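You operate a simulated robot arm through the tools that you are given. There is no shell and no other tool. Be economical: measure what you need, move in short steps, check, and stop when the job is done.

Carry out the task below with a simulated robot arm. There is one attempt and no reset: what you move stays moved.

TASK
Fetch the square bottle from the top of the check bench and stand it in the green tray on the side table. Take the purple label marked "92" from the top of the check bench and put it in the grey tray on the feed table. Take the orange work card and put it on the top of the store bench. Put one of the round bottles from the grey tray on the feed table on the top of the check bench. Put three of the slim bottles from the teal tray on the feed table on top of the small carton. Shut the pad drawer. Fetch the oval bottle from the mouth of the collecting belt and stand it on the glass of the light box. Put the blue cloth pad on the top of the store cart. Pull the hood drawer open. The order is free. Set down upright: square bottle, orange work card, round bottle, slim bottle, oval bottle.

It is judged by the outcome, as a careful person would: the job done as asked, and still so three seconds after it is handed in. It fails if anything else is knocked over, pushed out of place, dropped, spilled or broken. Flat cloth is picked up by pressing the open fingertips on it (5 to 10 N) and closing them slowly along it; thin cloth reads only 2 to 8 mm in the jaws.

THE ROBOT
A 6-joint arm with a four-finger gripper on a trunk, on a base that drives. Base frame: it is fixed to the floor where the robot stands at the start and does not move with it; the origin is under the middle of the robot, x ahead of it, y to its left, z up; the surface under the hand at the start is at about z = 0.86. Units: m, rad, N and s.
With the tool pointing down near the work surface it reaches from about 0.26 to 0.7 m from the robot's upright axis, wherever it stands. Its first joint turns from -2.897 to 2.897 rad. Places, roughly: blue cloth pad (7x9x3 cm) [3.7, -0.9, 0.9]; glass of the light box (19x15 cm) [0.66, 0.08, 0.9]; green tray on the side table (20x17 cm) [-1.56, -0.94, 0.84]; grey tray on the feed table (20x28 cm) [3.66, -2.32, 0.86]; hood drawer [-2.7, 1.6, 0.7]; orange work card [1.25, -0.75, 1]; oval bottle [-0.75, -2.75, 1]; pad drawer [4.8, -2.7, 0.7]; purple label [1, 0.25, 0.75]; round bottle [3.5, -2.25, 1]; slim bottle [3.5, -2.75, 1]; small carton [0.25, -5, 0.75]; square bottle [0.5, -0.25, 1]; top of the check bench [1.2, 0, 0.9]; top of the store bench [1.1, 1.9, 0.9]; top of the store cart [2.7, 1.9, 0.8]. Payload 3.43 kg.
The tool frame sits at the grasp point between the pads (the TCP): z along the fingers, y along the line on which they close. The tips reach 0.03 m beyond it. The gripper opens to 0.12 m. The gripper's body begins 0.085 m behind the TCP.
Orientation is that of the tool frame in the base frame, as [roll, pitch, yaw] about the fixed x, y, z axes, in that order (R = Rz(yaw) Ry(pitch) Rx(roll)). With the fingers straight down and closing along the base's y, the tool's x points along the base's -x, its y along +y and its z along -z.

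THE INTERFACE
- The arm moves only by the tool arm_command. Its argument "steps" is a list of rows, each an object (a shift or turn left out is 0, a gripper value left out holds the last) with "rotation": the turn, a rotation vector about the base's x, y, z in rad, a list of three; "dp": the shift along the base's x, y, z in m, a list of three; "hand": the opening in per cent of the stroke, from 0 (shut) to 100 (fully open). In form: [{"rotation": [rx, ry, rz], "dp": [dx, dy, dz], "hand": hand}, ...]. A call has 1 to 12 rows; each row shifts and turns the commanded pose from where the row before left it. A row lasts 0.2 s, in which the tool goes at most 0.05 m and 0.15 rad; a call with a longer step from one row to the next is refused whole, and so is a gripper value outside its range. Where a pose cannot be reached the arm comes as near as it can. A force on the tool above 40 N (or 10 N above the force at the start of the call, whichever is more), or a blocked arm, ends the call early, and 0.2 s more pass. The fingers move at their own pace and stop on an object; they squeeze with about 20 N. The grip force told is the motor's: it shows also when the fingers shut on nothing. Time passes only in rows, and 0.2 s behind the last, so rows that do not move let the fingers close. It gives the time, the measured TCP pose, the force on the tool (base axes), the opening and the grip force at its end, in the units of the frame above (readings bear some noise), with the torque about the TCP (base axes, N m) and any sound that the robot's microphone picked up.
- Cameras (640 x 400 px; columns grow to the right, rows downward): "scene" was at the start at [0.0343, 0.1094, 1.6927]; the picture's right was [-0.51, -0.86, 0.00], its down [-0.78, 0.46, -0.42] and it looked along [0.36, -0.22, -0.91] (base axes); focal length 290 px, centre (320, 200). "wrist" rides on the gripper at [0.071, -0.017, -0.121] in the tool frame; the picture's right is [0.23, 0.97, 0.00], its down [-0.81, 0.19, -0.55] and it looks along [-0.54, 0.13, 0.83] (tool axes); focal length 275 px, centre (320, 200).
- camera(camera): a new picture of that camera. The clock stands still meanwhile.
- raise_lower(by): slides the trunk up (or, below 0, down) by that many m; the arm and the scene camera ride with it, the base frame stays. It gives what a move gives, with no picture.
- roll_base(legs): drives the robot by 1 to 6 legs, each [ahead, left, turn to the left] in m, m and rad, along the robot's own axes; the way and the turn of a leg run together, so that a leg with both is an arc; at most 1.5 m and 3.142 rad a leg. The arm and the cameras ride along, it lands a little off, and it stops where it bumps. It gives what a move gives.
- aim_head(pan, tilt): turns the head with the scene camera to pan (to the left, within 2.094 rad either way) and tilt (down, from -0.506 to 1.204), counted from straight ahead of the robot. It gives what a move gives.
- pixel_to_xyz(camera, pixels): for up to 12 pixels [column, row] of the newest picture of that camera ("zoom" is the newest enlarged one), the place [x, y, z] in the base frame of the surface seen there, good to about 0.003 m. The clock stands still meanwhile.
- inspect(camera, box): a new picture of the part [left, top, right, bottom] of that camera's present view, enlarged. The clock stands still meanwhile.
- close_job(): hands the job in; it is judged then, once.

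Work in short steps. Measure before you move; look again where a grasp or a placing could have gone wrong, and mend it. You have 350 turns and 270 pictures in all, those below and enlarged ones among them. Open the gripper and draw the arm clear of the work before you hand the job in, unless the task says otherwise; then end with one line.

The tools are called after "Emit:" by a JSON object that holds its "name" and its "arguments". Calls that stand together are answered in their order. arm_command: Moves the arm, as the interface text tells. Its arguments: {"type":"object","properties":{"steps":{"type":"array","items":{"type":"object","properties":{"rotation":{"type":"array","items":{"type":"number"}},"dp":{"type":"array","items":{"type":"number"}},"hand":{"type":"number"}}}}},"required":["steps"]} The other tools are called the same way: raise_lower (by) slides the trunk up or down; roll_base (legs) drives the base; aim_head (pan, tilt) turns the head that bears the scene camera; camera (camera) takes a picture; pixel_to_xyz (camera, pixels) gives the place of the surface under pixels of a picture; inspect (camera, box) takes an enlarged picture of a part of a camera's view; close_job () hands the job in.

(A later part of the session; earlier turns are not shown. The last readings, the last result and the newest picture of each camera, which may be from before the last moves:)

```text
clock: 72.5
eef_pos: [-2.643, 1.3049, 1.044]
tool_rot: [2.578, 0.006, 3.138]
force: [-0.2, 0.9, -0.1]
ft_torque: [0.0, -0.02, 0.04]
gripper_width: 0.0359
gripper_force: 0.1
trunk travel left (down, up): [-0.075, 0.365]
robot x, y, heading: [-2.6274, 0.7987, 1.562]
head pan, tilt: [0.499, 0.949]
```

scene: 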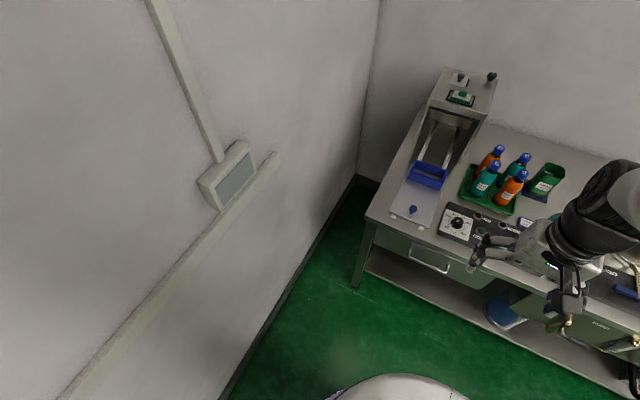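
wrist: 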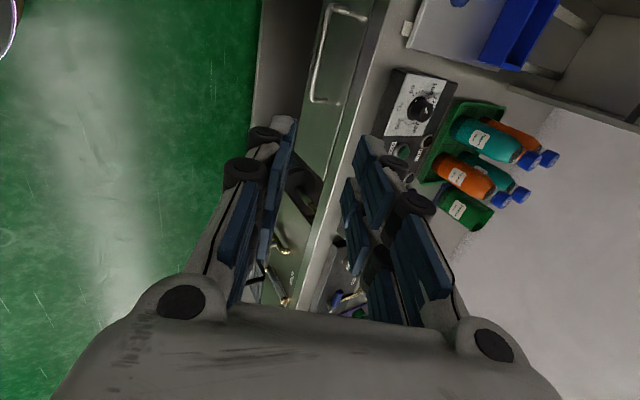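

Emit:
{"name": "arm_command", "arguments": {"steps": [{"dp": [0, 0, -0.045], "rotation": [0.045, 0, 0]}, {"dp": [0, 0, -0.045], "rotation": [0.045, 0, 0]}, {"dp": [0, 0, -0.045], "rotation": [0.045, 0, 0]}, {"dp": [0, 0, -0.045]}, {"dp": [0, 0, -0.045]}, {"dp": [0, 0, -0.045]}, {"dp": [0, 0, -0.04]}, {}]}}

Emit:
{"name": "camera", "arguments": {"camera": "wrist"}}

Emit:
{"name": "camera", "arguments": {"camera": "scene"}}

```text
clock: 74.3
eef_pos: [-2.6561, 1.3039, 0.7548]
tool_rot: [2.481, -0.034, -3.117]
force: [0.0, -0.2, -0.4]
ft_torque: [-0.01, -0.01, 0.04]
gripper_width: 0.036
gripper_force: 0.1
out of reach, approached as far as the arm can: row 1
trunk travel left (down, up): [-0.075, 0.365]
robot x, y, heading: [-2.6287, 0.7974, 1.564]
head pan, tilt: [0.499, 0.949]
```

```text
232 pictures are left
```

wrist: 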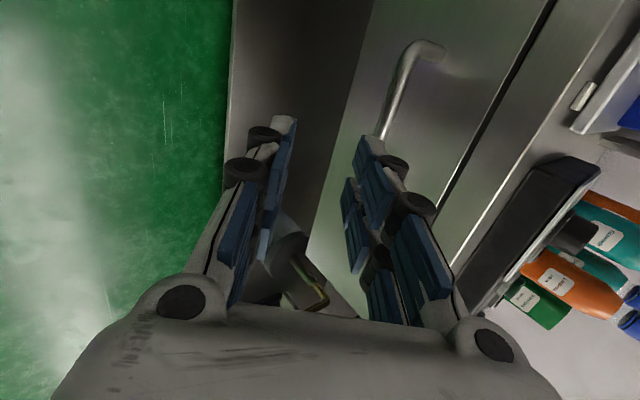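

```text
231 pictures are left
```

scene: 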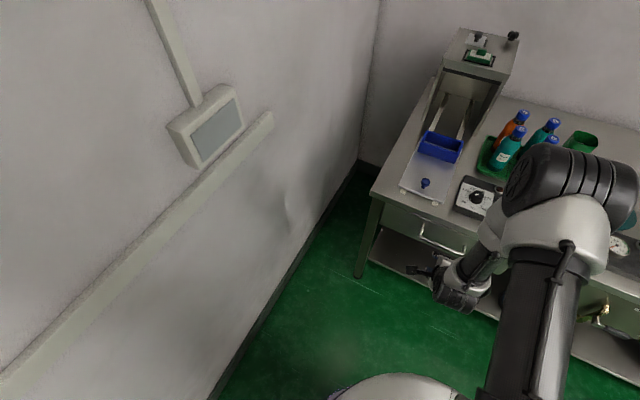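

Bar sits at (y 1.395, z 0.717). Move to a pre-grasp on the tool axis and advance so the bar is ~12 mm beyond the TCP.

Emit:
{"name": "arm_command", "arguments": {"steps": [{"dp": [0, 0.027, 0.006]}, {"dp": [0, 0.026, 0.006]}, {"dp": [0, 0.015, -0.02]}, {"dp": [0, 0.014, -0.018]}, {}]}}

Emit:
{"name": "camera", "arguments": {"camera": "wrist"}}

```text
clock: 75.5
eef_pos: [-2.6571, 1.3869, 0.7296]
tool_rot: [2.48, -0.033, -3.117]
force: [1.0, -0.2, 0.2]
ft_torque: [0.01, 0.0, 0.01]
gripper_width: 0.0361
gripper_force: 0.0
trunk travel left (down, up): [-0.075, 0.365]
robot x, y, heading: [-2.6297, 0.8016, 1.564]
head pan, tilt: [0.499, 0.949]
```

```text
230 pictures are left
```

wrist: 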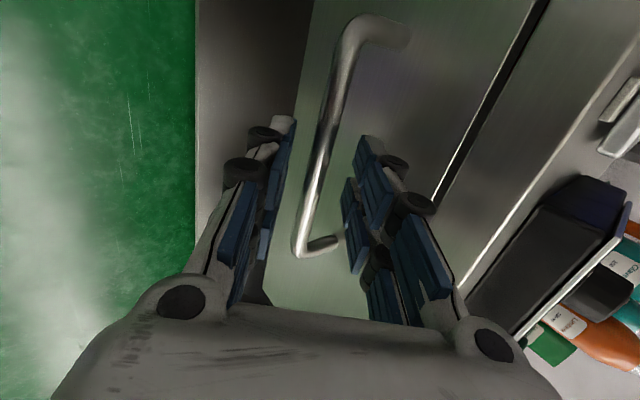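

The bar is between the fingers; close and pull slowly in -y.

Emit:
{"name": "arm_command", "arguments": {"steps": [{"hand": 0}, {"hand": 0}, {"hand": 0}, {"hand": 0}, {"hand": 0}]}}

Emit:
{"name": "arm_command", "arguments": {"steps": [{"dp": [0, -0.02, 0]}, {"dp": [0, -0.03, 0]}, {"dp": [0, -0.03, 0]}, {"dp": [0, -0.03, 0]}, {}]}}

Emit:
{"name": "camera", "arguments": {"camera": "scene"}}

```text
clock: 76.7
eef_pos: [-2.6568, 1.3849, 0.7286]
tool_rot: [2.486, -0.034, -3.118]
force: [0.1, -7.5, -11.0]
ft_torque: [-0.26, -0.04, 0.13]
gripper_width: 0.0116
gripper_force: 44.8
trunk travel left (down, up): [-0.075, 0.365]
robot x, y, heading: [-2.6271, 0.7962, 1.563]
head pan, tilt: [0.499, 0.949]
```

```text
clock: 77.9
eef_pos: [-2.6571, 1.2741, 0.729]
tool_rot: [2.483, -0.033, -3.115]
force: [-10.9, -2.9, -18.2]
ft_torque: [-0.28, 0.19, 0.0]
gripper_width: 0.0115
gripper_force: 44.9
trunk travel left (down, up): [-0.075, 0.365]
robot x, y, heading: [-2.6304, 0.7971, 1.555]
head pan, tilt: [0.499, 0.949]
```

```text
229 pictures are left
```

scene: 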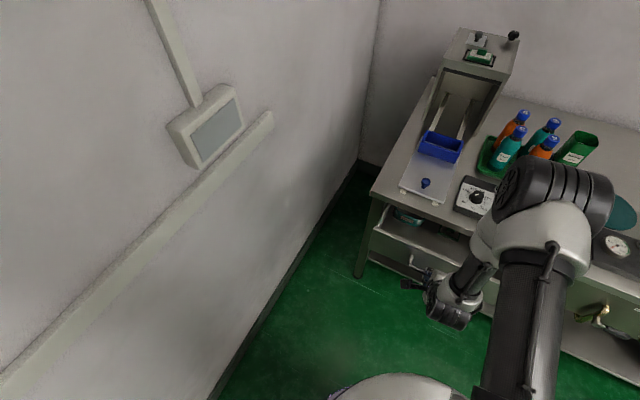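

Opening well; pull further.

Emit:
{"name": "arm_command", "arguments": {"steps": [{"dp": [0, -0.02, 0]}, {"dp": [0, -0.02, 0]}, {"dp": [0, -0.02, 0]}, {"dp": [0, -0.02, 0]}, {}]}}

```text
clock: 79.1
eef_pos: [-2.6571, 1.1953, 0.729]
tool_rot: [2.486, -0.032, -3.116]
force: [-5.4, -1.3, -27.4]
ft_torque: [-0.42, -0.24, 0.02]
gripper_width: 0.0118
gripper_force: 45.1
trunk travel left (down, up): [-0.075, 0.365]
robot x, y, heading: [-2.6272, 0.7945, 1.562]
head pan, tilt: [0.499, 0.949]
```

Emit:
{"name": "arm_command", "arguments": {"steps": [{"dp": [0, -0.02, -0.002]}, {"dp": [0, -0.02, 0]}, {"dp": [0, -0.02, 0]}, {}]}}

Emit:
{"name": "camera", "arguments": {"camera": "scene"}}

```text
clock: 79.9
eef_pos: [-2.6566, 1.1622, 0.7305]
tool_rot: [2.455, -0.033, -3.118]
force: [2.4, -1.1, -21.2]
ft_torque: [-0.39, -0.11, 0.68]
gripper_width: 0.0121
gripper_force: 45.2
trunk travel left (down, up): [-0.075, 0.365]
robot x, y, heading: [-2.6266, 0.7996, 1.557]
head pan, tilt: [0.499, 0.949]
stopped in row 3: the force on the tool passed its limit at 61 N (the readings are from after the stop); the commanded pose is now the measured one
```

```text
228 pictures are left
```

scene: 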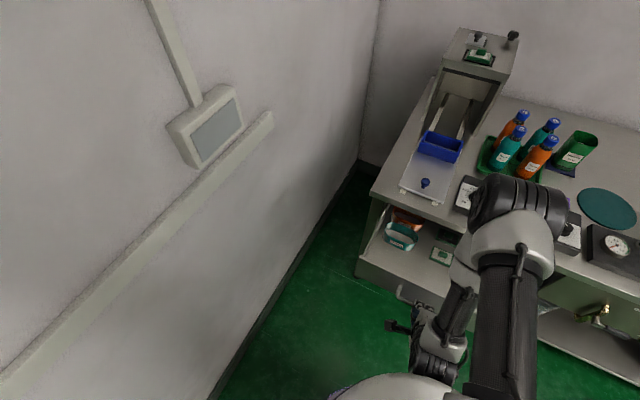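

Drawer reached its end stop (~0.22 m). Release and withdraw along the tool axis.

Emit:
{"name": "arm_command", "arguments": {"steps": [{"hand": 33}, {"hand": 33}, {"hand": 33}, {"hand": 33}, {"dp": [0, -0.015, 0.02]}, {"dp": [0, -0.015, 0.025]}, {"dp": [0, -0.01, 0.03]}, {"dp": [0, 0, 0.04]}, {"dp": [0, 0, 0.045]}, {}]}}

Emit:
{"name": "camera", "arguments": {"camera": "scene"}}

```text
clock: 82.1
eef_pos: [-2.6641, 1.1992, 0.8137]
tool_rot: [2.456, -0.032, -3.118]
force: [0.3, -0.1, 0.3]
ft_torque: [0.01, 0.01, -0.01]
gripper_width: 0.0396
gripper_force: 0.1
out of reach, approached as far as the arm can: row 6, 7, 8, 9
trunk travel left (down, up): [-0.075, 0.365]
robot x, y, heading: [-2.6276, 0.796, 1.56]
head pan, tilt: [0.499, 0.949]
```

```text
227 pictures are left
```

scene: 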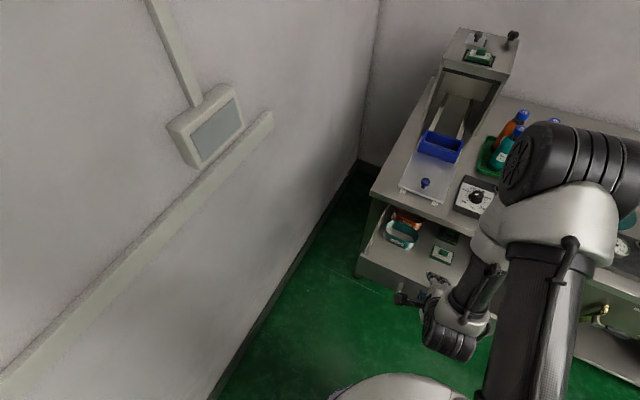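

Clear of the handle; raise the trunk and restore the tool to pointing down.

Emit:
{"name": "raise_lower", "arguments": {"by": 0.3}}

Emit:
{"name": "arm_command", "arguments": {"steps": [{"rotation": [-0.14, 0, 0]}, {"rotation": [-0.14, 0, 0]}, {"rotation": [-0.14, 0, 0]}, {"rotation": [-0.14, 0, 0]}, {"rotation": [-0.125, 0.03, 0]}, {"dp": [0, -0.02, 0.03]}, {"dp": [0, -0.02, 0.03]}, {}]}}

Emit:
{"name": "camera", "arguments": {"camera": "scene"}}

```text
clock: 85.1
eef_pos: [-2.6646, 1.199, 1.1143]
tool_rot: [2.453, -0.034, -3.119]
force: [0.8, -0.4, -0.3]
ft_torque: [0.01, -0.01, 0.02]
gripper_width: 0.0398
gripper_force: 0.1
trunk travel left (down, up): [-0.375, 0.065]
robot x, y, heading: [-2.6301, 0.7972, 1.559]
head pan, tilt: [0.499, 0.949]
```

```text
clock: 86.9
eef_pos: [-2.6633, 1.1472, 1.1635]
tool_rot: [3.051, -0.06, 3.141]
force: [0.0, 0.6, -1.0]
ft_torque: [-0.02, -0.05, 0.02]
gripper_width: 0.0396
gripper_force: 0.1
out of reach, approached as far as the arm can: row 5
trunk travel left (down, up): [-0.375, 0.065]
robot x, y, heading: [-2.6265, 0.7967, 1.556]
head pan, tilt: [0.499, 0.949]
```

```text
226 pictures are left
```

scene: 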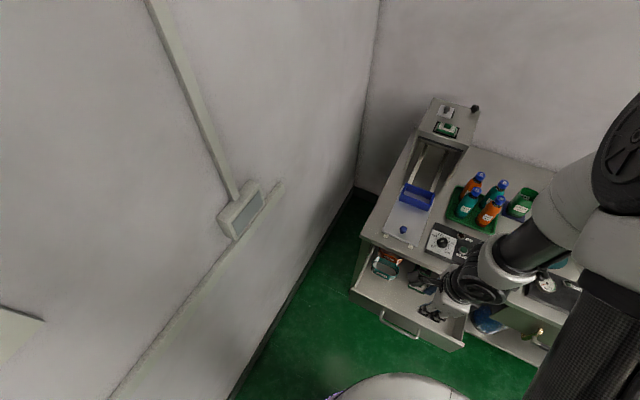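

Drawer is fully open. Restore the tool orientation and drive toward the collecting belt.

Emit:
{"name": "arm_command", "arguments": {"steps": [{"rotation": [-0.09, -0.06, 0], "dp": [0, 0, 0.02]}, {"rotation": [0, 0, 0.14]}, {"rotation": [0, 0, 0.14]}, {"rotation": [0, 0, 0.14]}, {"rotation": [0, 0, 0.14]}, {"rotation": [0, 0, 0.14]}, {"rotation": [0, 0, 0.14]}, {"rotation": [0, 0, 0.14]}, {"rotation": [0, 0, 0.14]}, {"rotation": [0, 0, 0.14]}, {"rotation": [0, 0, 0.14]}, {"rotation": [0, 0, 0.14], "hand": 100}]}}

Emit:
{"name": "roll_base", "arguments": {"legs": [[-0.65, 0, 0], [0, 0, -1.56], [1.2, 0, 0], [1.1, 0, 0], [0, 0, -1.57]]}}

Emit:
{"name": "aim_head", "arguments": {"pan": 0.3, "tilt": 0.5}}

Emit:
{"name": "camera", "arguments": {"camera": "scene"}}

```text
clock: 89.5
eef_pos: [-2.6549, 1.1401, 1.1586]
tool_rot: [3.073, 0.011, -1.606]
force: [-0.3, -0.8, -0.1]
ft_torque: [0.02, 0.03, 0.02]
gripper_width: 0.0675
gripper_force: 0.0
out of reach, approached as far as the arm can: row 1
trunk travel left (down, up): [-0.375, 0.065]
robot x, y, heading: [-2.6277, 0.8015, 1.556]
head pan, tilt: [0.499, 0.949]
```

```text
clock: 111.8
eef_pos: [-0.335, -0.2865, 1.1592]
tool_rot: [3.072, 0.011, 1.494]
force: [0.0, -0.2, 1.3]
ft_torque: [0.01, 0.01, 0.02]
gripper_width: 0.1199
gripper_force: 0.0
trunk travel left (down, up): [-0.375, 0.065]
robot x, y, heading: [-0.3442, 0.0527, -1.628]
head pan, tilt: [0.499, 0.949]
```

```text
clock: 112.7
eef_pos: [-0.3346, -0.2881, 1.1588]
tool_rot: [3.074, 0.012, 1.493]
force: [-0.2, 0.0, -0.5]
ft_torque: [0.02, 0.0, -0.01]
gripper_width: 0.12
gripper_force: 0.0
trunk travel left (down, up): [-0.375, 0.065]
robot x, y, heading: [-0.3443, 0.0548, -1.617]
head pan, tilt: [0.3, 0.499]
```

```text
225 pictures are left
```

scene: 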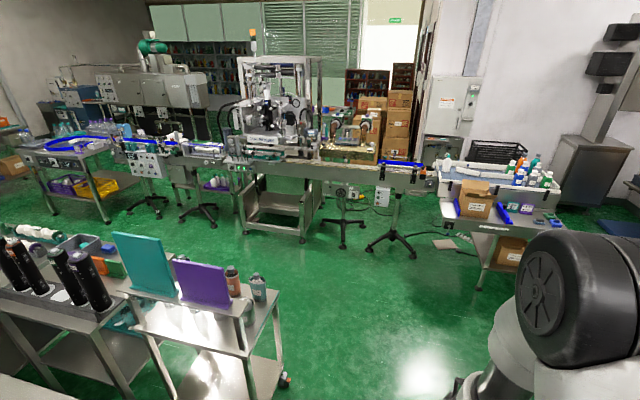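

Drive ahead toward the belt and look.

Emit:
{"name": "roll_base", "arguments": {"legs": [[1.35, 0, 0.05]]}}

Emit:
{"name": "aim_head", "arguments": {"pan": 0.5, "tilt": 0.7}}

Emit:
{"name": "camera", "arguments": {"camera": "scene"}}

Emit:
{"name": "aim_head", "arguments": {"pan": -0.6, "tilt": 0.7}}

Emit:
{"name": "camera", "arguments": {"camera": "scene"}}

```text
clock: 119.5
eef_pos: [-0.3561, -1.6325, 1.1584]
tool_rot: [3.071, 0.011, 1.542]
force: [0.8, 0.0, 0.4]
ft_torque: [0.03, -0.01, 0.01]
gripper_width: 0.1198
gripper_force: 0.1
trunk travel left (down, up): [-0.375, 0.065]
robot x, y, heading: [-0.3804, -1.2919, -1.575]
head pan, tilt: [0.3, 0.499]
```

```text
clock: 120.2
eef_pos: [-0.356, -1.6325, 1.1589]
tool_rot: [3.074, 0.01, 1.543]
force: [0.3, -0.6, 0.5]
ft_torque: [-0.03, -0.01, -0.03]
gripper_width: 0.12
gripper_force: 0.1
trunk travel left (down, up): [-0.375, 0.065]
robot x, y, heading: [-0.384, -1.2892, -1.574]
head pan, tilt: [0.499, 0.7]
```

```text
224 pictures are left
```

scene: 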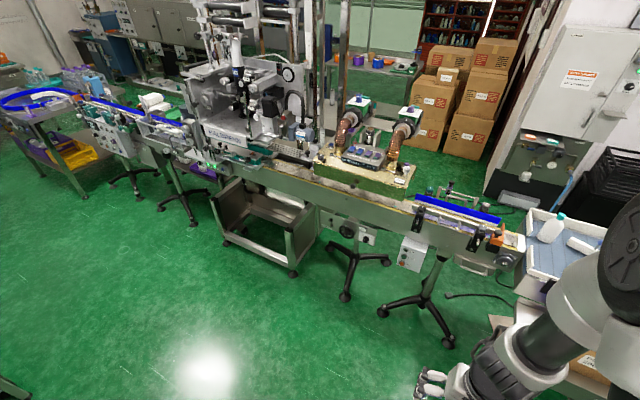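

```text
clock: 121.5
eef_pos: [-0.3558, -1.6321, 1.1601]
tool_rot: [3.074, 0.009, 1.542]
force: [0.0, -0.8, -0.3]
ft_torque: [0.02, 0.01, 0.0]
gripper_width: 0.1199
gripper_force: 0.0
trunk travel left (down, up): [-0.375, 0.065]
robot x, y, heading: [-0.3833, -1.2889, -1.574]
head pan, tilt: [-0.6, 0.7]
```

```text
223 pictures are left
```

scene: 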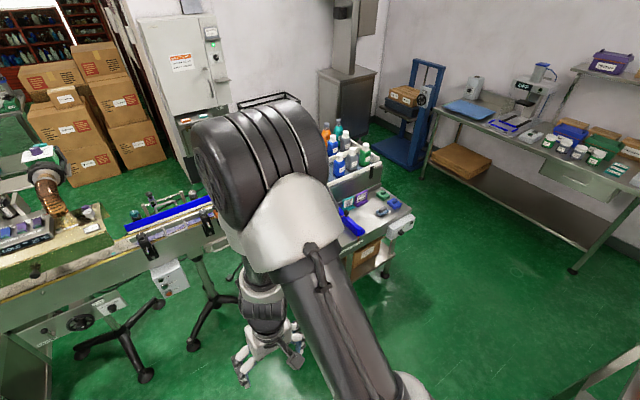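

Emit:
{"name": "aim_head", "arguments": {"pan": 0.3, "tilt": 0.65}}

Emit:
{"name": "camera", "arguments": {"camera": "scene"}}

Emit:
{"name": "inspect", "arguments": {"camera": "scene", "box": [400, 160, 640, 320]}}

```text
clock: 122.7
eef_pos: [-0.3554, -1.632, 1.1595]
tool_rot: [3.073, 0.009, 1.543]
force: [0.9, 0.6, -0.3]
ft_torque: [0.02, -0.02, 0.03]
gripper_width: 0.1199
gripper_force: 0.0
trunk travel left (down, up): [-0.375, 0.065]
robot x, y, heading: [-0.3841, -1.2881, -1.572]
head pan, tilt: [0.3, 0.649]
```

```text
222 pictures are left
```

scene: 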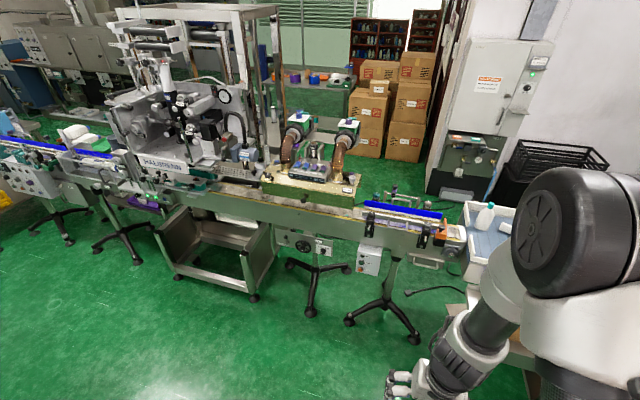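

```text
2.50 times, centred on (520, 240) of scene
```

zoom: 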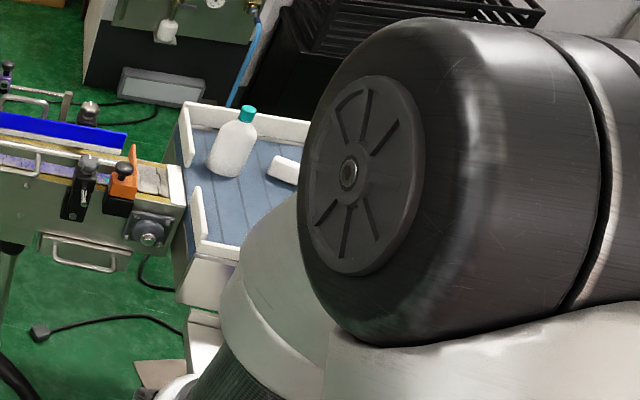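

Emit:
{"name": "pixel_to_xyz", "arguments": {"camera": "scene", "pixels": [[486, 217], [491, 205], [482, 230], [474, 238], [476, 260], [470, 205], [466, 258], [430, 250], [495, 245], [470, 296], [413, 337], [472, 310]]}}

```text
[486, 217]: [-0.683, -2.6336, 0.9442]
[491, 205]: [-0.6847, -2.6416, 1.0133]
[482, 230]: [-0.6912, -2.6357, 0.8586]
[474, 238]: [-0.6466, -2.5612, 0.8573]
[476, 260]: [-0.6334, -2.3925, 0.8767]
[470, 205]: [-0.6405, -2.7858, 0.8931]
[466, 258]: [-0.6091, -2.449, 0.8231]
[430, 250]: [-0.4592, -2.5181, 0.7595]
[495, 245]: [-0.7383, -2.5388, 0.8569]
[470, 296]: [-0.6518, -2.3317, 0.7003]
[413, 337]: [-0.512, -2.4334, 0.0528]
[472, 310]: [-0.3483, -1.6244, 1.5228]
```

I need the packing bench's front edge. Shift right and look left past the arm.

Emit:
{"name": "roll_base", "arguments": {"legs": [[0, -0.55, 0]]}}

Emit:
{"name": "aim_head", "arguments": {"pan": 0.45, "tilt": 0.85}}

Emit:
{"name": "camera", "arguments": {"camera": "scene"}}

```text
clock: 125.9
eef_pos: [-0.906, -1.6295, 1.1594]
tool_rot: [3.074, 0.01, 1.535]
force: [-0.5, 0.3, -0.8]
ft_torque: [-0.02, 0.01, 0.01]
gripper_width: 0.1199
gripper_force: 0.1
trunk travel left (down, up): [-0.375, 0.065]
robot x, y, heading: [-0.9324, -1.2879, -1.579]
head pan, tilt: [0.3, 0.649]
```

```text
clock: 126.6
eef_pos: [-0.9051, -1.629, 1.1593]
tool_rot: [3.073, 0.011, 1.534]
force: [0.4, 0.0, -0.2]
ft_torque: [0.0, -0.04, 0.02]
gripper_width: 0.1198
gripper_force: 0.0
trunk travel left (down, up): [-0.375, 0.065]
robot x, y, heading: [-0.9315, -1.2854, -1.585]
head pan, tilt: [0.45, 0.85]
```

```text
220 pictures are left
```

scene: 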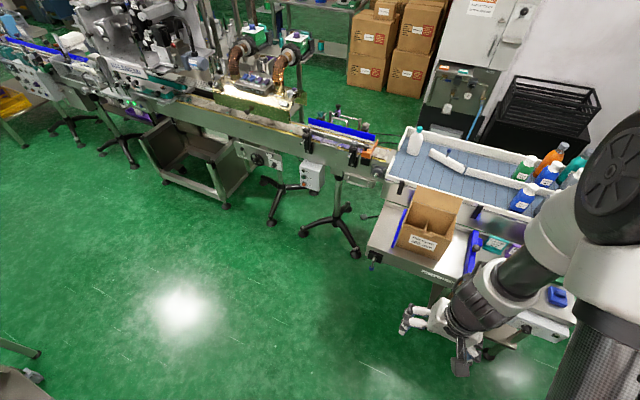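

Emit:
{"name": "pixel_to_xyz", "arguments": {"camera": "scene", "pixels": [[370, 250], [395, 205], [440, 280], [390, 182], [400, 135], [415, 150], [302, 235], [355, 255], [435, 235], [385, 165], [405, 230], [432, 300]]}}

Emit:
{"name": "inspect", "arguments": {"camera": "scene", "box": [340, 110, 560, 300]}}

```text
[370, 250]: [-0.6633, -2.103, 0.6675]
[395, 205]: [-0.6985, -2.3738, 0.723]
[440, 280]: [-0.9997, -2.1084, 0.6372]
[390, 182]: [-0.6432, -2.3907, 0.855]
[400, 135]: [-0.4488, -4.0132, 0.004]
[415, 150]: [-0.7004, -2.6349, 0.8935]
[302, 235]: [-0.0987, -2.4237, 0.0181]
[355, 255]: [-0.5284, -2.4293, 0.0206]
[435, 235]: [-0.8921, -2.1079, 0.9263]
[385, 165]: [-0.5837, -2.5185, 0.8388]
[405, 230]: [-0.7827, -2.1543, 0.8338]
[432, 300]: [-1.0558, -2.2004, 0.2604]
```

```text
2.11 times, centred on (450, 205) of scene
```

zoom: 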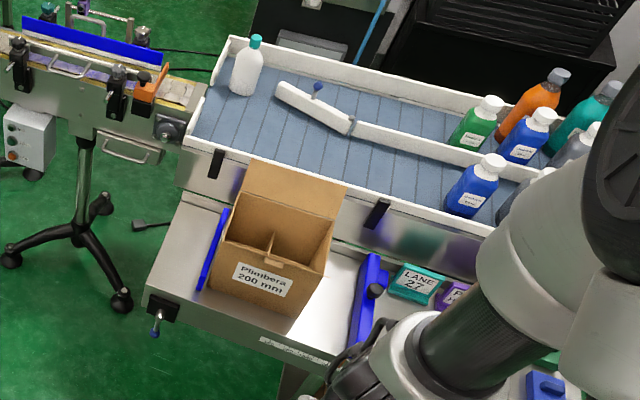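

Packing bench front y=-2.10 with end x=-0.66; conveyor stand feet near (-0.53,-2.43). I'll stand at about (-0.33,-2.07), beside the bench end.

Emit:
{"name": "roll_base", "arguments": {"legs": [[0, 0.6, 0.01], [0.6, 0, 0]]}}

Emit:
{"name": "aim_head", "arguments": {"pan": -0.2, "tilt": 1.1}}

Emit:
{"name": "camera", "arguments": {"camera": "scene"}}

Emit:
{"name": "aim_head", "arguments": {"pan": 0.7, "tilt": 1.1}}

Emit:
{"name": "camera", "arguments": {"camera": "scene"}}

```text
clock: 133.0
eef_pos: [-0.307, -2.2325, 1.1589]
tool_rot: [3.072, 0.012, 1.537]
force: [-0.3, 0.6, 0.8]
ft_torque: [-0.01, 0.02, -0.01]
gripper_width: 0.12
gripper_force: 0.0
trunk travel left (down, up): [-0.375, 0.065]
robot x, y, heading: [-0.3275, -1.8906, -1.579]
head pan, tilt: [0.45, 0.85]
```

```text
clock: 134.0
eef_pos: [-0.3071, -2.2319, 1.1594]
tool_rot: [3.074, 0.011, 1.538]
force: [0.1, -0.4, 0.2]
ft_torque: [-0.01, 0.01, -0.02]
gripper_width: 0.1202
gripper_force: 0.1
trunk travel left (down, up): [-0.375, 0.065]
robot x, y, heading: [-0.3344, -1.8944, -1.583]
head pan, tilt: [-0.201, 1.1]
```

```text
218 pictures are left
```

scene: 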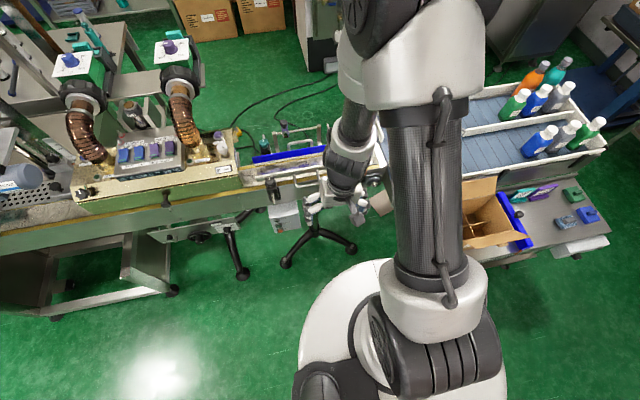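

```text
clock: 135.2
eef_pos: [-0.3071, -2.2327, 1.1588]
tool_rot: [3.073, 0.011, 1.536]
force: [0.4, 0.1, -0.4]
ft_torque: [-0.02, 0.0, -0.02]
gripper_width: 0.1199
gripper_force: 0.0
trunk travel left (down, up): [-0.375, 0.065]
robot x, y, heading: [-0.3322, -1.8872, -1.587]
head pan, tilt: [0.7, 1.1]
```

```text
217 pictures are left
```

scene: 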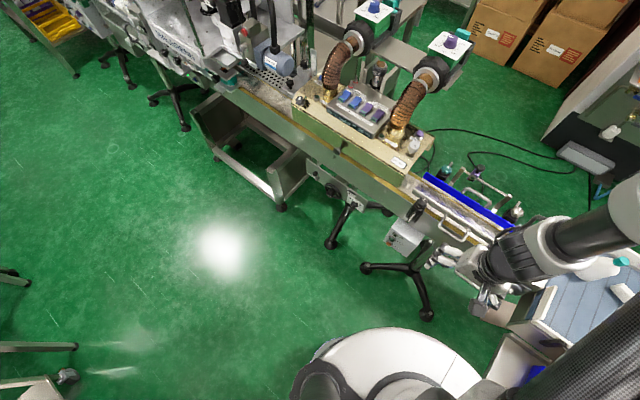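

Emit:
{"name": "pixel_to_xyz", "arguments": {"camera": "scene", "pixels": [[425, 316], [366, 267], [332, 244], [280, 207], [405, 235], [455, 237], [340, 185], [520, 335], [545, 300]]}}

```text
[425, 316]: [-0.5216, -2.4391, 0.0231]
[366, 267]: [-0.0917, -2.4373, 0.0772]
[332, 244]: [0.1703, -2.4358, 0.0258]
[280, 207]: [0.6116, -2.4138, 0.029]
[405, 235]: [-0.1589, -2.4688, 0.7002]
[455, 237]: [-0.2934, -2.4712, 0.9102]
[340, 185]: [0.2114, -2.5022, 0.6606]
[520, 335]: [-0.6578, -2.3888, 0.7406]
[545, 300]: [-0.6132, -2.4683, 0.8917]
```

Advance another 0.2 m, then swing the arm over the bottle.

Emit:
{"name": "roll_base", "arguments": {"legs": [[0.2, 0, 0]]}}

Emit:
{"name": "arm_command", "arguments": {"steps": [{"dp": [-0.04, 0, 0.02]}, {"dp": [-0.04, 0, 0.02]}, {"dp": [-0.04, -0.01, 0.01]}, {"dp": [-0.04, -0.02, 0]}, {"dp": [-0.04, -0.02, 0]}, {"dp": [-0.04, -0.02, 0]}, {"dp": [-0.03, -0.03, 0]}, {}]}}

Emit:
{"name": "camera", "arguments": {"camera": "wrist"}}

```text
clock: 136.8
eef_pos: [-0.3099, -2.4314, 1.1595]
tool_rot: [3.075, 0.01, 1.535]
force: [-0.8, -0.2, -0.1]
ft_torque: [0.04, -0.01, 0.02]
gripper_width: 0.1198
gripper_force: 0.0
trunk travel left (down, up): [-0.375, 0.065]
robot x, y, heading: [-0.3348, -2.0919, -1.582]
head pan, tilt: [0.7, 1.1]
```

```text
clock: 138.6
eef_pos: [-0.5487, -2.4917, 1.1608]
tool_rot: [3.041, 0.054, 1.531]
force: [0.9, -0.1, 0.1]
ft_torque: [-0.03, 0.01, 0.02]
gripper_width: 0.1203
gripper_force: 0.1
out of reach, approached as far as the arm can: row 3, 4, 5, 6, 7
trunk travel left (down, up): [-0.375, 0.065]
robot x, y, heading: [-0.3364, -2.087, -1.586]
head pan, tilt: [0.7, 1.1]
```

```text
216 pictures are left
```

wrist: 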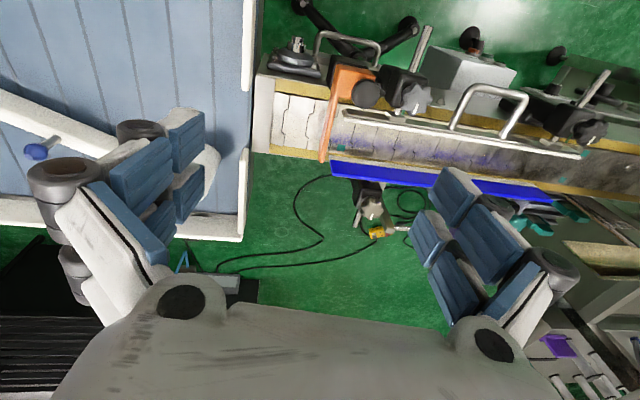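

The wrist appears at a limit; let the yaw follow the arm's azimuth (turn -0.5 rad about z), with tilt correction, and see.

Emit:
{"name": "arm_command", "arguments": {"steps": [{"rotation": [0, 0, -0.12]}, {"rotation": [0, 0, -0.12]}, {"rotation": [0, 0, -0.12]}, {"rotation": [0, 0, -0.12]}, {}]}}

```text
clock: 139.8
eef_pos: [-0.5498, -2.4922, 1.1592]
tool_rot: [3.042, 0.055, 1.049]
force: [-0.3, 0.2, 0.5]
ft_torque: [-0.02, 0.0, 0.01]
gripper_width: 0.1199
gripper_force: 0.0
trunk travel left (down, up): [-0.375, 0.065]
robot x, y, heading: [-0.3358, -2.0885, -1.579]
head pan, tilt: [0.7, 1.1]
```

Emit:
{"name": "arm_command", "arguments": {"steps": [{"rotation": [0.097, 0.059, 0]}, {"dp": [-0.03, -0.02, 0]}, {"dp": [-0.03, -0.02, 0]}, {}]}}

```text
clock: 140.8
eef_pos: [-0.6066, -2.5277, 1.1564]
tool_rot: [3.023, 0.065, 1.049]
force: [-0.4, -0.7, -0.4]
ft_torque: [0.02, 0.01, 0.01]
gripper_width: 0.1198
gripper_force: 0.1
out of reach, approached as far as the arm can: row 1, 3
trunk travel left (down, up): [-0.375, 0.065]
robot x, y, heading: [-0.3309, -2.0865, -1.584]
head pan, tilt: [0.7, 1.1]
```

Emit:
{"name": "aim_head", "arguments": {"pan": -0.5, "tilt": 0.8}}

Emit:
{"name": "camera", "arguments": {"camera": "scene"}}

```text
clock: 142.2
eef_pos: [-0.6059, -2.5288, 1.1571]
tool_rot: [3.022, 0.065, 1.05]
force: [-0.8, -0.1, -0.2]
ft_torque: [0.03, 0.01, -0.02]
gripper_width: 0.12
gripper_force: 0.0
trunk travel left (down, up): [-0.375, 0.065]
robot x, y, heading: [-0.3345, -2.0891, -1.588]
head pan, tilt: [-0.499, 0.799]
```

```text
215 pictures are left
```

scene: 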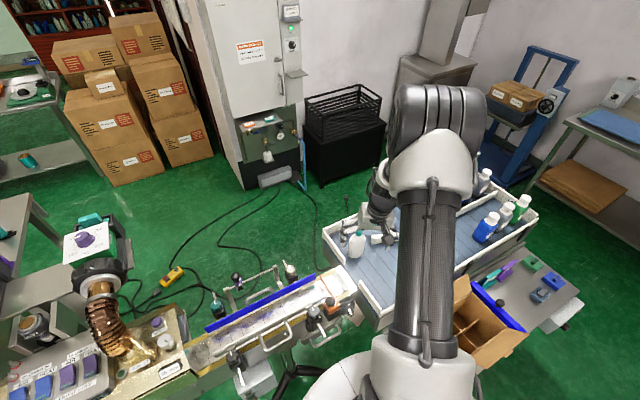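

Emit:
{"name": "arm_command", "arguments": {"steps": [{"dp": [0, 0, 0.045], "rotation": [0.06, 0.035, 0]}, {"dp": [0, 0, 0.03], "rotation": [0.055, 0.035, 0]}, {}]}}

```text
clock: 143.0
eef_pos: [-0.586, -2.4986, 1.1896]
tool_rot: [3.029, 0.062, 1.047]
force: [-0.5, 0.7, -0.2]
ft_torque: [0.02, 0.02, 0.02]
gripper_width: 0.1202
gripper_force: 0.0
out of reach, approached as far as the arm can: row 1, 2
trunk travel left (down, up): [-0.375, 0.065]
robot x, y, heading: [-0.3342, -2.0861, -1.584]
head pan, tilt: [-0.499, 0.799]
```

The wrist seems to be in a flipped branch after the drawer tilt. I back off to free floor to unwind it by circling the tool direction around the forearm axis.

Emit:
{"name": "roll_base", "arguments": {"legs": [[-0.6, 0, 0]]}}

Emit:
{"name": "arm_command", "arguments": {"steps": [{"dp": [0.03, 0, 0]}, {"dp": [0.04, 0, 0]}, {"dp": [0.04, 0, 0]}, {"dp": [0.04, 0, 0]}, {"dp": [0.04, 0, 0]}, {"dp": [0.04, 0, 0]}, {}]}}

Emit:
{"name": "camera", "arguments": {"camera": "scene"}}

```text
clock: 146.4
eef_pos: [-0.5803, -1.9003, 1.1891]
tool_rot: [3.029, 0.062, 1.047]
force: [-0.8, 0.2, 0.8]
ft_torque: [0.01, 0.02, 0.01]
gripper_width: 0.1199
gripper_force: 0.2
trunk travel left (down, up): [-0.375, 0.065]
robot x, y, heading: [-0.3255, -1.4914, -1.586]
head pan, tilt: [-0.499, 0.799]
```

```text
clock: 148.0
eef_pos: [-0.3524, -1.8936, 1.184]
tool_rot: [3.017, 0.068, 1.048]
force: [-0.8, 0.4, 0.5]
ft_torque: [-0.04, -0.1, 0.02]
gripper_width: 0.1201
gripper_force: 0.1
out of reach, approached as far as the arm can: row 6
trunk travel left (down, up): [-0.375, 0.065]
robot x, y, heading: [-0.3236, -1.4872, -1.586]
head pan, tilt: [-0.499, 0.799]
```

```text
214 pictures are left
```

scene: 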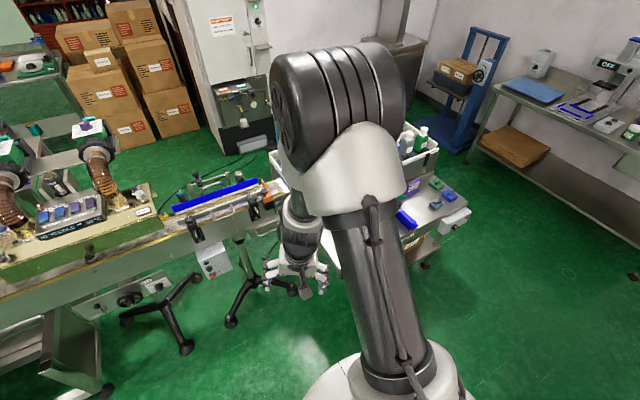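

Emit:
{"name": "arm_command", "arguments": {"steps": [{"rotation": [-0.14, 0, 0], "dp": [0, -0.02, -0.02]}, {"rotation": [-0.14, 0, 0], "dp": [0, -0.02, -0.02]}, {"rotation": [0, 0, 0.14]}, {"rotation": [0, 0, 0.14]}, {"rotation": [0, 0, 0.14]}, {"rotation": [0, 0, 0.14]}, {"rotation": [0, 0, 0.14]}, {"rotation": [0, 0, 0.14]}, {"rotation": [0, 0, 0.14]}, {"rotation": [0, 0, 0.14]}, {"rotation": [0, 0, 0.14]}, {"rotation": [0, 0, 0.14]}]}}

```text
clock: 150.6
eef_pos: [-0.3381, -1.9167, 1.1628]
tool_rot: [2.911, 0.155, 2.443]
force: [0.5, 0.4, 0.6]
ft_torque: [-0.05, 0.0, -0.02]
gripper_width: 0.1201
gripper_force: 0.1
out of reach, approached as far as the arm can: row 1, 2
trunk travel left (down, up): [-0.375, 0.065]
robot x, y, heading: [-0.3287, -1.4888, -1.585]
head pan, tilt: [-0.499, 0.799]
```

Rotation about z proceeds without limits; the tool now leans sideways. Continue the other quarter, then try vertical.

Emit:
{"name": "arm_command", "arguments": {"steps": [{"rotation": [0, 0, 0.14]}, {"rotation": [0, 0, 0.14]}, {"rotation": [0, 0, 0.14]}, {"rotation": [0, 0, 0.14]}, {"rotation": [0, 0, 0.14]}, {"rotation": [0, 0, 0.14]}, {"rotation": [0, 0, 0.14]}, {"rotation": [0, 0, 0.14]}, {}]}}

```text
clock: 152.6
eef_pos: [-0.2753, -1.8576, 1.1189]
tool_rot: [2.958, 0.21, -2.73]
force: [0.6, 0.0, 0.1]
ft_torque: [0.01, 0.03, 0.01]
gripper_width: 0.1199
gripper_force: 0.0
out of reach, approached as far as the arm can: row 4, 5, 6, 7, 8
trunk travel left (down, up): [-0.375, 0.065]
robot x, y, heading: [-0.3298, -1.4856, -1.589]
head pan, tilt: [-0.499, 0.799]
```

Now the tool leans inward; bring it vertical while extending outward.

Emit:
{"name": "arm_command", "arguments": {"steps": [{"dp": [0, -0.03, 0]}, {"dp": [0, -0.03, 0]}, {"rotation": [-0.09, 0.04, 0], "dp": [0, -0.03, 0]}, {"rotation": [-0.09, 0.04, 0], "dp": [0, -0.03, 0]}, {"rotation": [-0.08, 0.035, 0], "dp": [0, -0.03, 0]}, {}]}}

```text
clock: 154.0
eef_pos: [-0.2478, -1.9402, 1.0792]
tool_rot: [-3.094, 0.044, -2.709]
force: [-0.4, -0.3, -0.2]
ft_torque: [0.0, -0.02, 0.0]
gripper_width: 0.12
gripper_force: 0.0
out of reach, approached as far as the arm can: row 1, 2, 3, 4, 5
trunk travel left (down, up): [-0.375, 0.065]
robot x, y, heading: [-0.3223, -1.4901, -1.584]
head pan, tilt: [-0.499, 0.799]
```

Emit:
{"name": "raise_lower", "arguments": {"by": -0.15}}

Emit:
{"name": "arm_command", "arguments": {"steps": [{"dp": [-0.02, 0, 0.04]}, {"dp": [-0.02, 0, 0.04]}, {}]}}

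Emit:
{"name": "aim_head", "arguments": {"pan": 0.3, "tilt": 0.8}}

Emit:
{"name": "camera", "arguments": {"camera": "scene"}}

```text
clock: 155.8
eef_pos: [-0.2473, -1.9402, 0.9312]
tool_rot: [-3.096, 0.046, -2.712]
force: [-0.1, -0.7, -0.2]
ft_torque: [0.04, 0.0, -0.03]
gripper_width: 0.1202
gripper_force: 0.1
trunk travel left (down, up): [-0.225, 0.215]
robot x, y, heading: [-0.327, -1.4921, -1.588]
head pan, tilt: [-0.499, 0.799]
```

```text
clock: 156.6
eef_pos: [-0.2884, -1.9323, 1.0042]
tool_rot: [-3.079, 0.063, -2.711]
force: [0.5, -0.2, 0.0]
ft_torque: [0.01, 0.04, 0.01]
gripper_width: 0.1201
gripper_force: 0.0
out of reach, approached as far as the arm can: row 2
trunk travel left (down, up): [-0.225, 0.215]
robot x, y, heading: [-0.3258, -1.4907, -1.588]
head pan, tilt: [-0.499, 0.799]
```

```text
clock: 157.7
eef_pos: [-0.2874, -1.9319, 1.0033]
tool_rot: [-3.079, 0.064, -2.712]
force: [0.0, 0.2, 0.0]
ft_torque: [0.03, -0.02, 0.0]
gripper_width: 0.1201
gripper_force: 0.0
trunk travel left (down, up): [-0.225, 0.215]
robot x, y, heading: [-0.326, -1.4914, -1.588]
head pan, tilt: [0.3, 0.799]
```

```text
213 pictures are left
```

scene: 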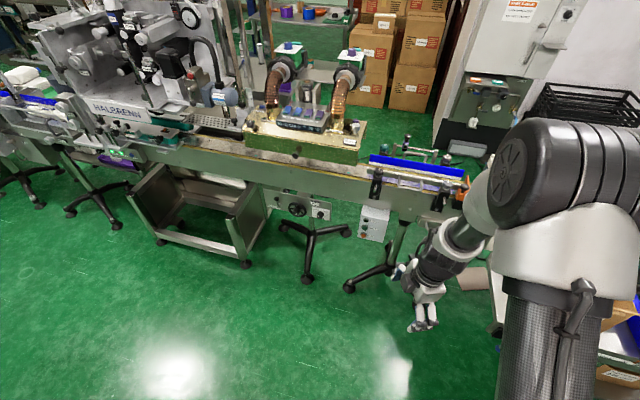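

Emit:
{"name": "arm_command", "arguments": {"steps": [{"rotation": [0, 0, -0.14]}, {"rotation": [0, 0, -0.14]}, {"rotation": [0, 0, -0.14]}, {"rotation": [0, 0, -0.14]}, {"rotation": [0, 0, -0.14]}, {"rotation": [0, 0, -0.14]}, {}]}}

Emit:
{"name": "arm_command", "arguments": {"steps": [{"dp": [0, 0, 0.04]}, {"dp": [0, 0, 0.04]}, {}]}}

```text
clock: 159.3
eef_pos: [-0.293, -1.9053, 0.9793]
tool_rot: [-3.096, 0.06, 2.731]
force: [0.0, 0.4, -0.1]
ft_torque: [-0.01, 0.02, 0.03]
gripper_width: 0.12
gripper_force: 0.1
out of reach, approached as far as the arm can: row 1, 2, 3, 4, 5, 6
trunk travel left (down, up): [-0.225, 0.215]
robot x, y, heading: [-0.3277, -1.4896, -1.587]
head pan, tilt: [0.3, 0.799]
```

```text
clock: 160.1
eef_pos: [-0.3, -1.8867, 1.0372]
tool_rot: [-3.098, 0.085, 2.732]
force: [0.6, 0.2, -0.1]
ft_torque: [0.02, -0.05, 0.02]
gripper_width: 0.1202
gripper_force: 0.2
out of reach, approached as far as the arm can: row 1, 2
trunk travel left (down, up): [-0.225, 0.215]
robot x, y, heading: [-0.3258, -1.4913, -1.585]
head pan, tilt: [0.3, 0.799]
```

Probe where the arm is free: move out and down with tilt correction.

Emit:
{"name": "arm_command", "arguments": {"steps": [{"dp": [0, -0.04, -0.02]}, {"dp": [0, -0.04, -0.02]}, {"dp": [0, -0.04, -0.02]}, {}]}}

Emit:
{"name": "arm_command", "arguments": {"steps": [{"rotation": [0.07, 0.06, 0]}, {}]}}

Emit:
{"name": "aim_head", "arguments": {"pan": 0.0, "tilt": 1.1}}

Emit:
{"name": "camera", "arguments": {"camera": "scene"}}

```text
clock: 161.1
eef_pos: [-0.3083, -1.9709, 0.9509]
tool_rot: [-3.097, 0.088, 2.733]
force: [-0.2, 0.1, 0.2]
ft_torque: [0.01, -0.01, -0.02]
gripper_width: 0.1199
gripper_force: 0.1
out of reach, approached as far as the arm can: row 1, 2, 3
trunk travel left (down, up): [-0.225, 0.215]
robot x, y, heading: [-0.3281, -1.4909, -1.589]
head pan, tilt: [0.3, 0.799]
```

```text
clock: 161.7
eef_pos: [-0.3083, -1.9714, 0.9507]
tool_rot: [-3.095, 0.088, 2.732]
force: [0.1, 0.8, 0.5]
ft_torque: [0.01, -0.03, 0.0]
gripper_width: 0.1204
gripper_force: 0.0
out of reach, approached as far as the arm can: row 1
trunk travel left (down, up): [-0.225, 0.215]
robot x, y, heading: [-0.3271, -1.4899, -1.589]
head pan, tilt: [0.3, 0.799]
```

```text
clock: 162.5
eef_pos: [-0.3075, -1.9716, 0.9515]
tool_rot: [-3.096, 0.088, 2.735]
force: [-0.4, -0.4, 0.2]
ft_torque: [0.02, -0.01, 0.0]
gripper_width: 0.12
gripper_force: 0.1
trunk travel left (down, up): [-0.225, 0.215]
robot x, y, heading: [-0.3235, -1.4917, -1.584]
head pan, tilt: [0.0, 1.1]
```

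```text
212 pictures are left
```

scene: 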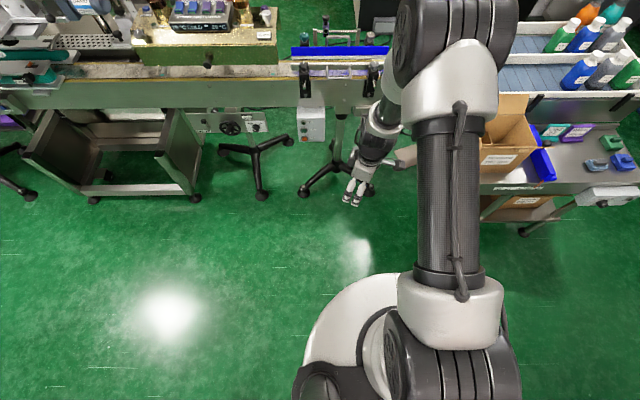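

I test which tilt directions are free, to find the limiting joint: first inward (+y).

Emit:
{"name": "arm_command", "arguments": {"steps": [{"rotation": [0.1, 0, 0]}, {"rotation": [0.1, 0, 0]}, {"rotation": [0.1, 0, 0]}, {}]}}

Emit:
{"name": "arm_command", "arguments": {"steps": [{"rotation": [0, -0.1, 0]}, {"rotation": [0, -0.1, 0]}, {"rotation": [0, -0.1, 0]}, {}]}}

```text
clock: 163.5
eef_pos: [-0.2906, -1.9315, 0.9289]
tool_rot: [2.913, 0.05, 2.707]
force: [-0.5, 0.4, -0.4]
ft_torque: [-0.01, 0.0, -0.02]
gripper_width: 0.1197
gripper_force: 0.0
out of reach, approached as far as the arm can: row 1, 2, 3
trunk travel left (down, up): [-0.225, 0.215]
robot x, y, heading: [-0.3275, -1.493, -1.586]
head pan, tilt: [0.0, 1.1]
```

```text
clock: 164.5
eef_pos: [-0.2899, -1.9326, 0.9279]
tool_rot: [2.787, 0.292, 2.693]
force: [-0.3, 0.0, -0.6]
ft_torque: [-0.02, 0.03, 0.04]
gripper_width: 0.1202
gripper_force: 0.1
trunk travel left (down, up): [-0.225, 0.215]
robot x, y, heading: [-0.3259, -1.4915, -1.584]
head pan, tilt: [0.0, 1.1]
```

Tilting toward +x is free, vertical is blocked: the wrist (J5) is in the flipped branch. I back up for room and do the unflip: lean tool to +x, roll about x, then bring it back down.

Emit:
{"name": "roll_base", "arguments": {"legs": [[-0.3, 0, 0]]}}

Emit:
{"name": "arm_command", "arguments": {"steps": [{"rotation": [0, -0.12, 0], "dp": [0, 0, 0.03]}, {"rotation": [0, -0.12, 0], "dp": [0, 0, 0.03]}, {"rotation": [0, -0.12, 0], "dp": [0, 0, 0.03]}, {"rotation": [0, -0.12, 0], "dp": [0, 0, 0.03]}, {"rotation": [0, -0.12, 0]}, {"rotation": [0, -0.12, 0]}, {"rotation": [0, -0.12, 0]}, {}]}}

Emit:
{"name": "camera", "arguments": {"camera": "scene"}}

```text
clock: 166.5
eef_pos: [-0.2863, -1.6329, 0.9285]
tool_rot: [2.786, 0.294, 2.694]
force: [-0.6, 0.0, 0.3]
ft_torque: [-0.04, 0.04, 0.0]
gripper_width: 0.1199
gripper_force: 0.0
trunk travel left (down, up): [-0.225, 0.215]
robot x, y, heading: [-0.32, -1.1917, -1.584]
head pan, tilt: [0.0, 1.1]
```

```text
clock: 168.3
eef_pos: [-0.2865, -1.6339, 1.0501]
tool_rot: [2.156, 0.99, 2.282]
force: [-0.4, -0.2, -0.1]
ft_torque: [0.02, 0.03, -0.01]
gripper_width: 0.1197
gripper_force: 0.2
trunk travel left (down, up): [-0.225, 0.215]
robot x, y, heading: [-0.3197, -1.1904, -1.587]
head pan, tilt: [0.0, 1.1]
```

```text
211 pictures are left
```

scene: 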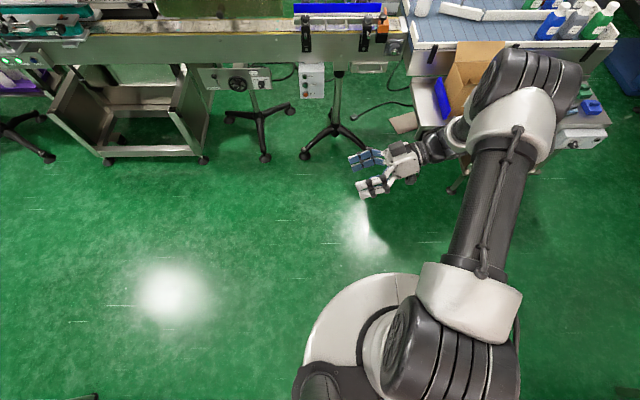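

Emit:
{"name": "arm_command", "arguments": {"steps": [{"rotation": [0.132, -0.048, 0]}, {"rotation": [0.132, -0.048, 0]}, {"rotation": [0.132, -0.048, 0]}, {"rotation": [0.132, -0.048, 0]}, {"rotation": [0.132, -0.048, 0]}, {"rotation": [0.132, -0.048, 0]}, {"rotation": [0.132, -0.048, 0]}, {"rotation": [0.132, -0.048, 0]}, {}]}}

Emit:
{"name": "camera", "arguments": {"camera": "scene"}}

```text
clock: 170.3
eef_pos: [-0.2681, -1.6119, 1.0503]
tool_rot: [1.256, 0.117, 1.72]
force: [-0.7, 0.1, -0.6]
ft_torque: [0.02, -0.01, -0.06]
gripper_width: 0.1202
gripper_force: 0.0
out of reach, approached as far as the arm can: row 7, 8
trunk travel left (down, up): [-0.225, 0.215]
robot x, y, heading: [-0.3234, -1.1893, -1.589]
head pan, tilt: [0.0, 1.1]
```

```text
210 pictures are left
```

scene: 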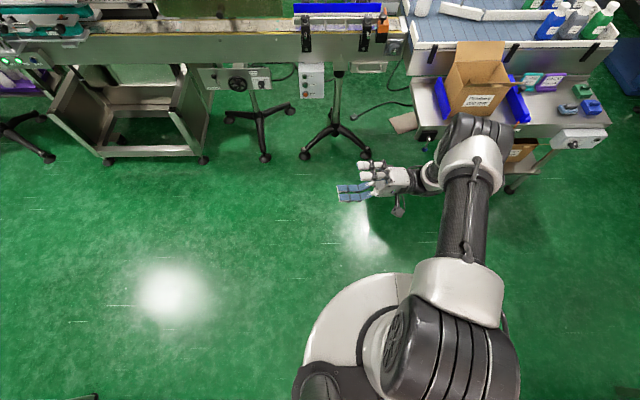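

Emit:
{"name": "arm_command", "arguments": {"steps": [{"rotation": [0.025, 0.07, -0.118]}, {"rotation": [0.025, 0.07, -0.118]}, {"rotation": [0.025, 0.07, -0.118]}, {"rotation": [0.025, 0.07, -0.118]}, {"rotation": [0.025, 0.07, -0.118]}, {"rotation": [0.025, 0.07, -0.118]}, {"rotation": [0.025, 0.07, -0.118]}, {"rotation": [0.025, 0.07, -0.118]}, {"rotation": [0.025, 0.07, -0.118]}, {}]}}

Emit:
{"name": "camera", "arguments": {"camera": "scene"}}

```text
clock: 172.5
eef_pos: [-0.2682, -1.6138, 1.0511]
tool_rot: [1.883, 0.127, 0.709]
force: [-0.7, 0.5, 0.8]
ft_torque: [-0.01, -0.01, 0.04]
gripper_width: 0.1201
gripper_force: 0.1
trunk travel left (down, up): [-0.225, 0.215]
robot x, y, heading: [-0.3247, -1.1934, -1.584]
head pan, tilt: [0.0, 1.1]
```

```text
209 pictures are left
```

scene: 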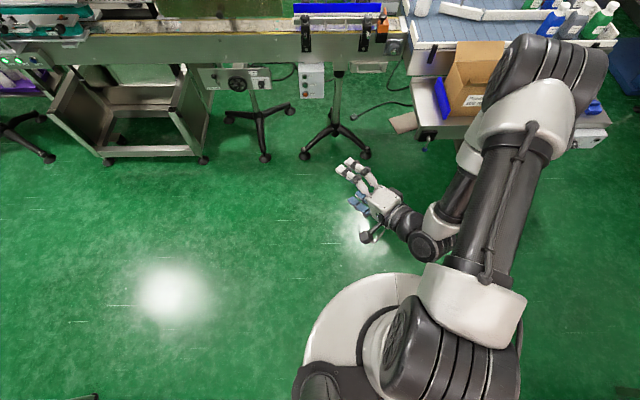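

Crossed cleanly. Now swing the tool down to vertical.

Emit:
{"name": "arm_command", "arguments": {"steps": [{"rotation": [0.099, 0.078, 0]}, {"rotation": [0.099, 0.078, 0]}, {"rotation": [0.099, 0.078, 0]}, {"rotation": [0.099, 0.078, 0]}, {"rotation": [0.099, 0.078, 0]}, {"rotation": [0.099, 0.078, 0]}, {"rotation": [0.099, 0.078, 0]}, {"rotation": [0.099, 0.078, 0]}, {"rotation": [0.099, 0.078, 0]}, {"rotation": [0.099, 0.078, 0]}, {}]}}

Emit:
{"name": "camera", "arguments": {"camera": "scene"}}

```text
clock: 174.9
eef_pos: [-0.2748, -1.6219, 1.0462]
tool_rot: [2.886, 0.083, 0.79]
force: [-0.3, -0.1, 0.1]
ft_torque: [-0.01, -0.02, -0.01]
gripper_width: 0.1198
gripper_force: 0.0
out of reach, approached as far as the arm can: row 9, 10
trunk travel left (down, up): [-0.225, 0.215]
robot x, y, heading: [-0.3212, -1.1912, -1.585]
head pan, tilt: [0.0, 1.1]
```

```text
208 pictures are left
```

scene: 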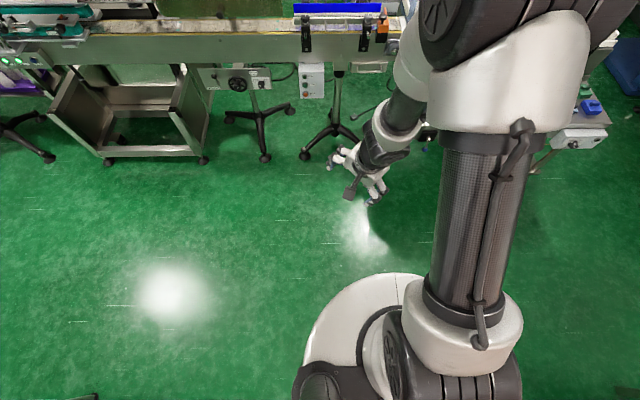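

Still ~15° short. Test whether rotating about z (J6) releases it.

Emit:
{"name": "arm_command", "arguments": {"steps": [{"rotation": [0, 0, 0.14]}, {"rotation": [0, 0, 0.14]}, {"rotation": [0, 0, 0.14]}, {"rotation": [0, 0, 0.14]}, {"rotation": [0.12, 0.06, 0]}, {"rotation": [0.1, 0.06, 0]}, {}]}}

```text
clock: 176.5
eef_pos: [-0.2823, -1.6164, 1.0384]
tool_rot: [2.992, -0.057, 1.357]
force: [0.2, 0.0, 0.0]
ft_torque: [0.0, 0.02, -0.01]
gripper_width: 0.1201
gripper_force: 0.1
out of reach, approached as far as the arm can: row 6
trunk travel left (down, up): [-0.225, 0.215]
robot x, y, heading: [-0.3205, -1.1918, -1.587]
head pan, tilt: [0.0, 1.1]
```

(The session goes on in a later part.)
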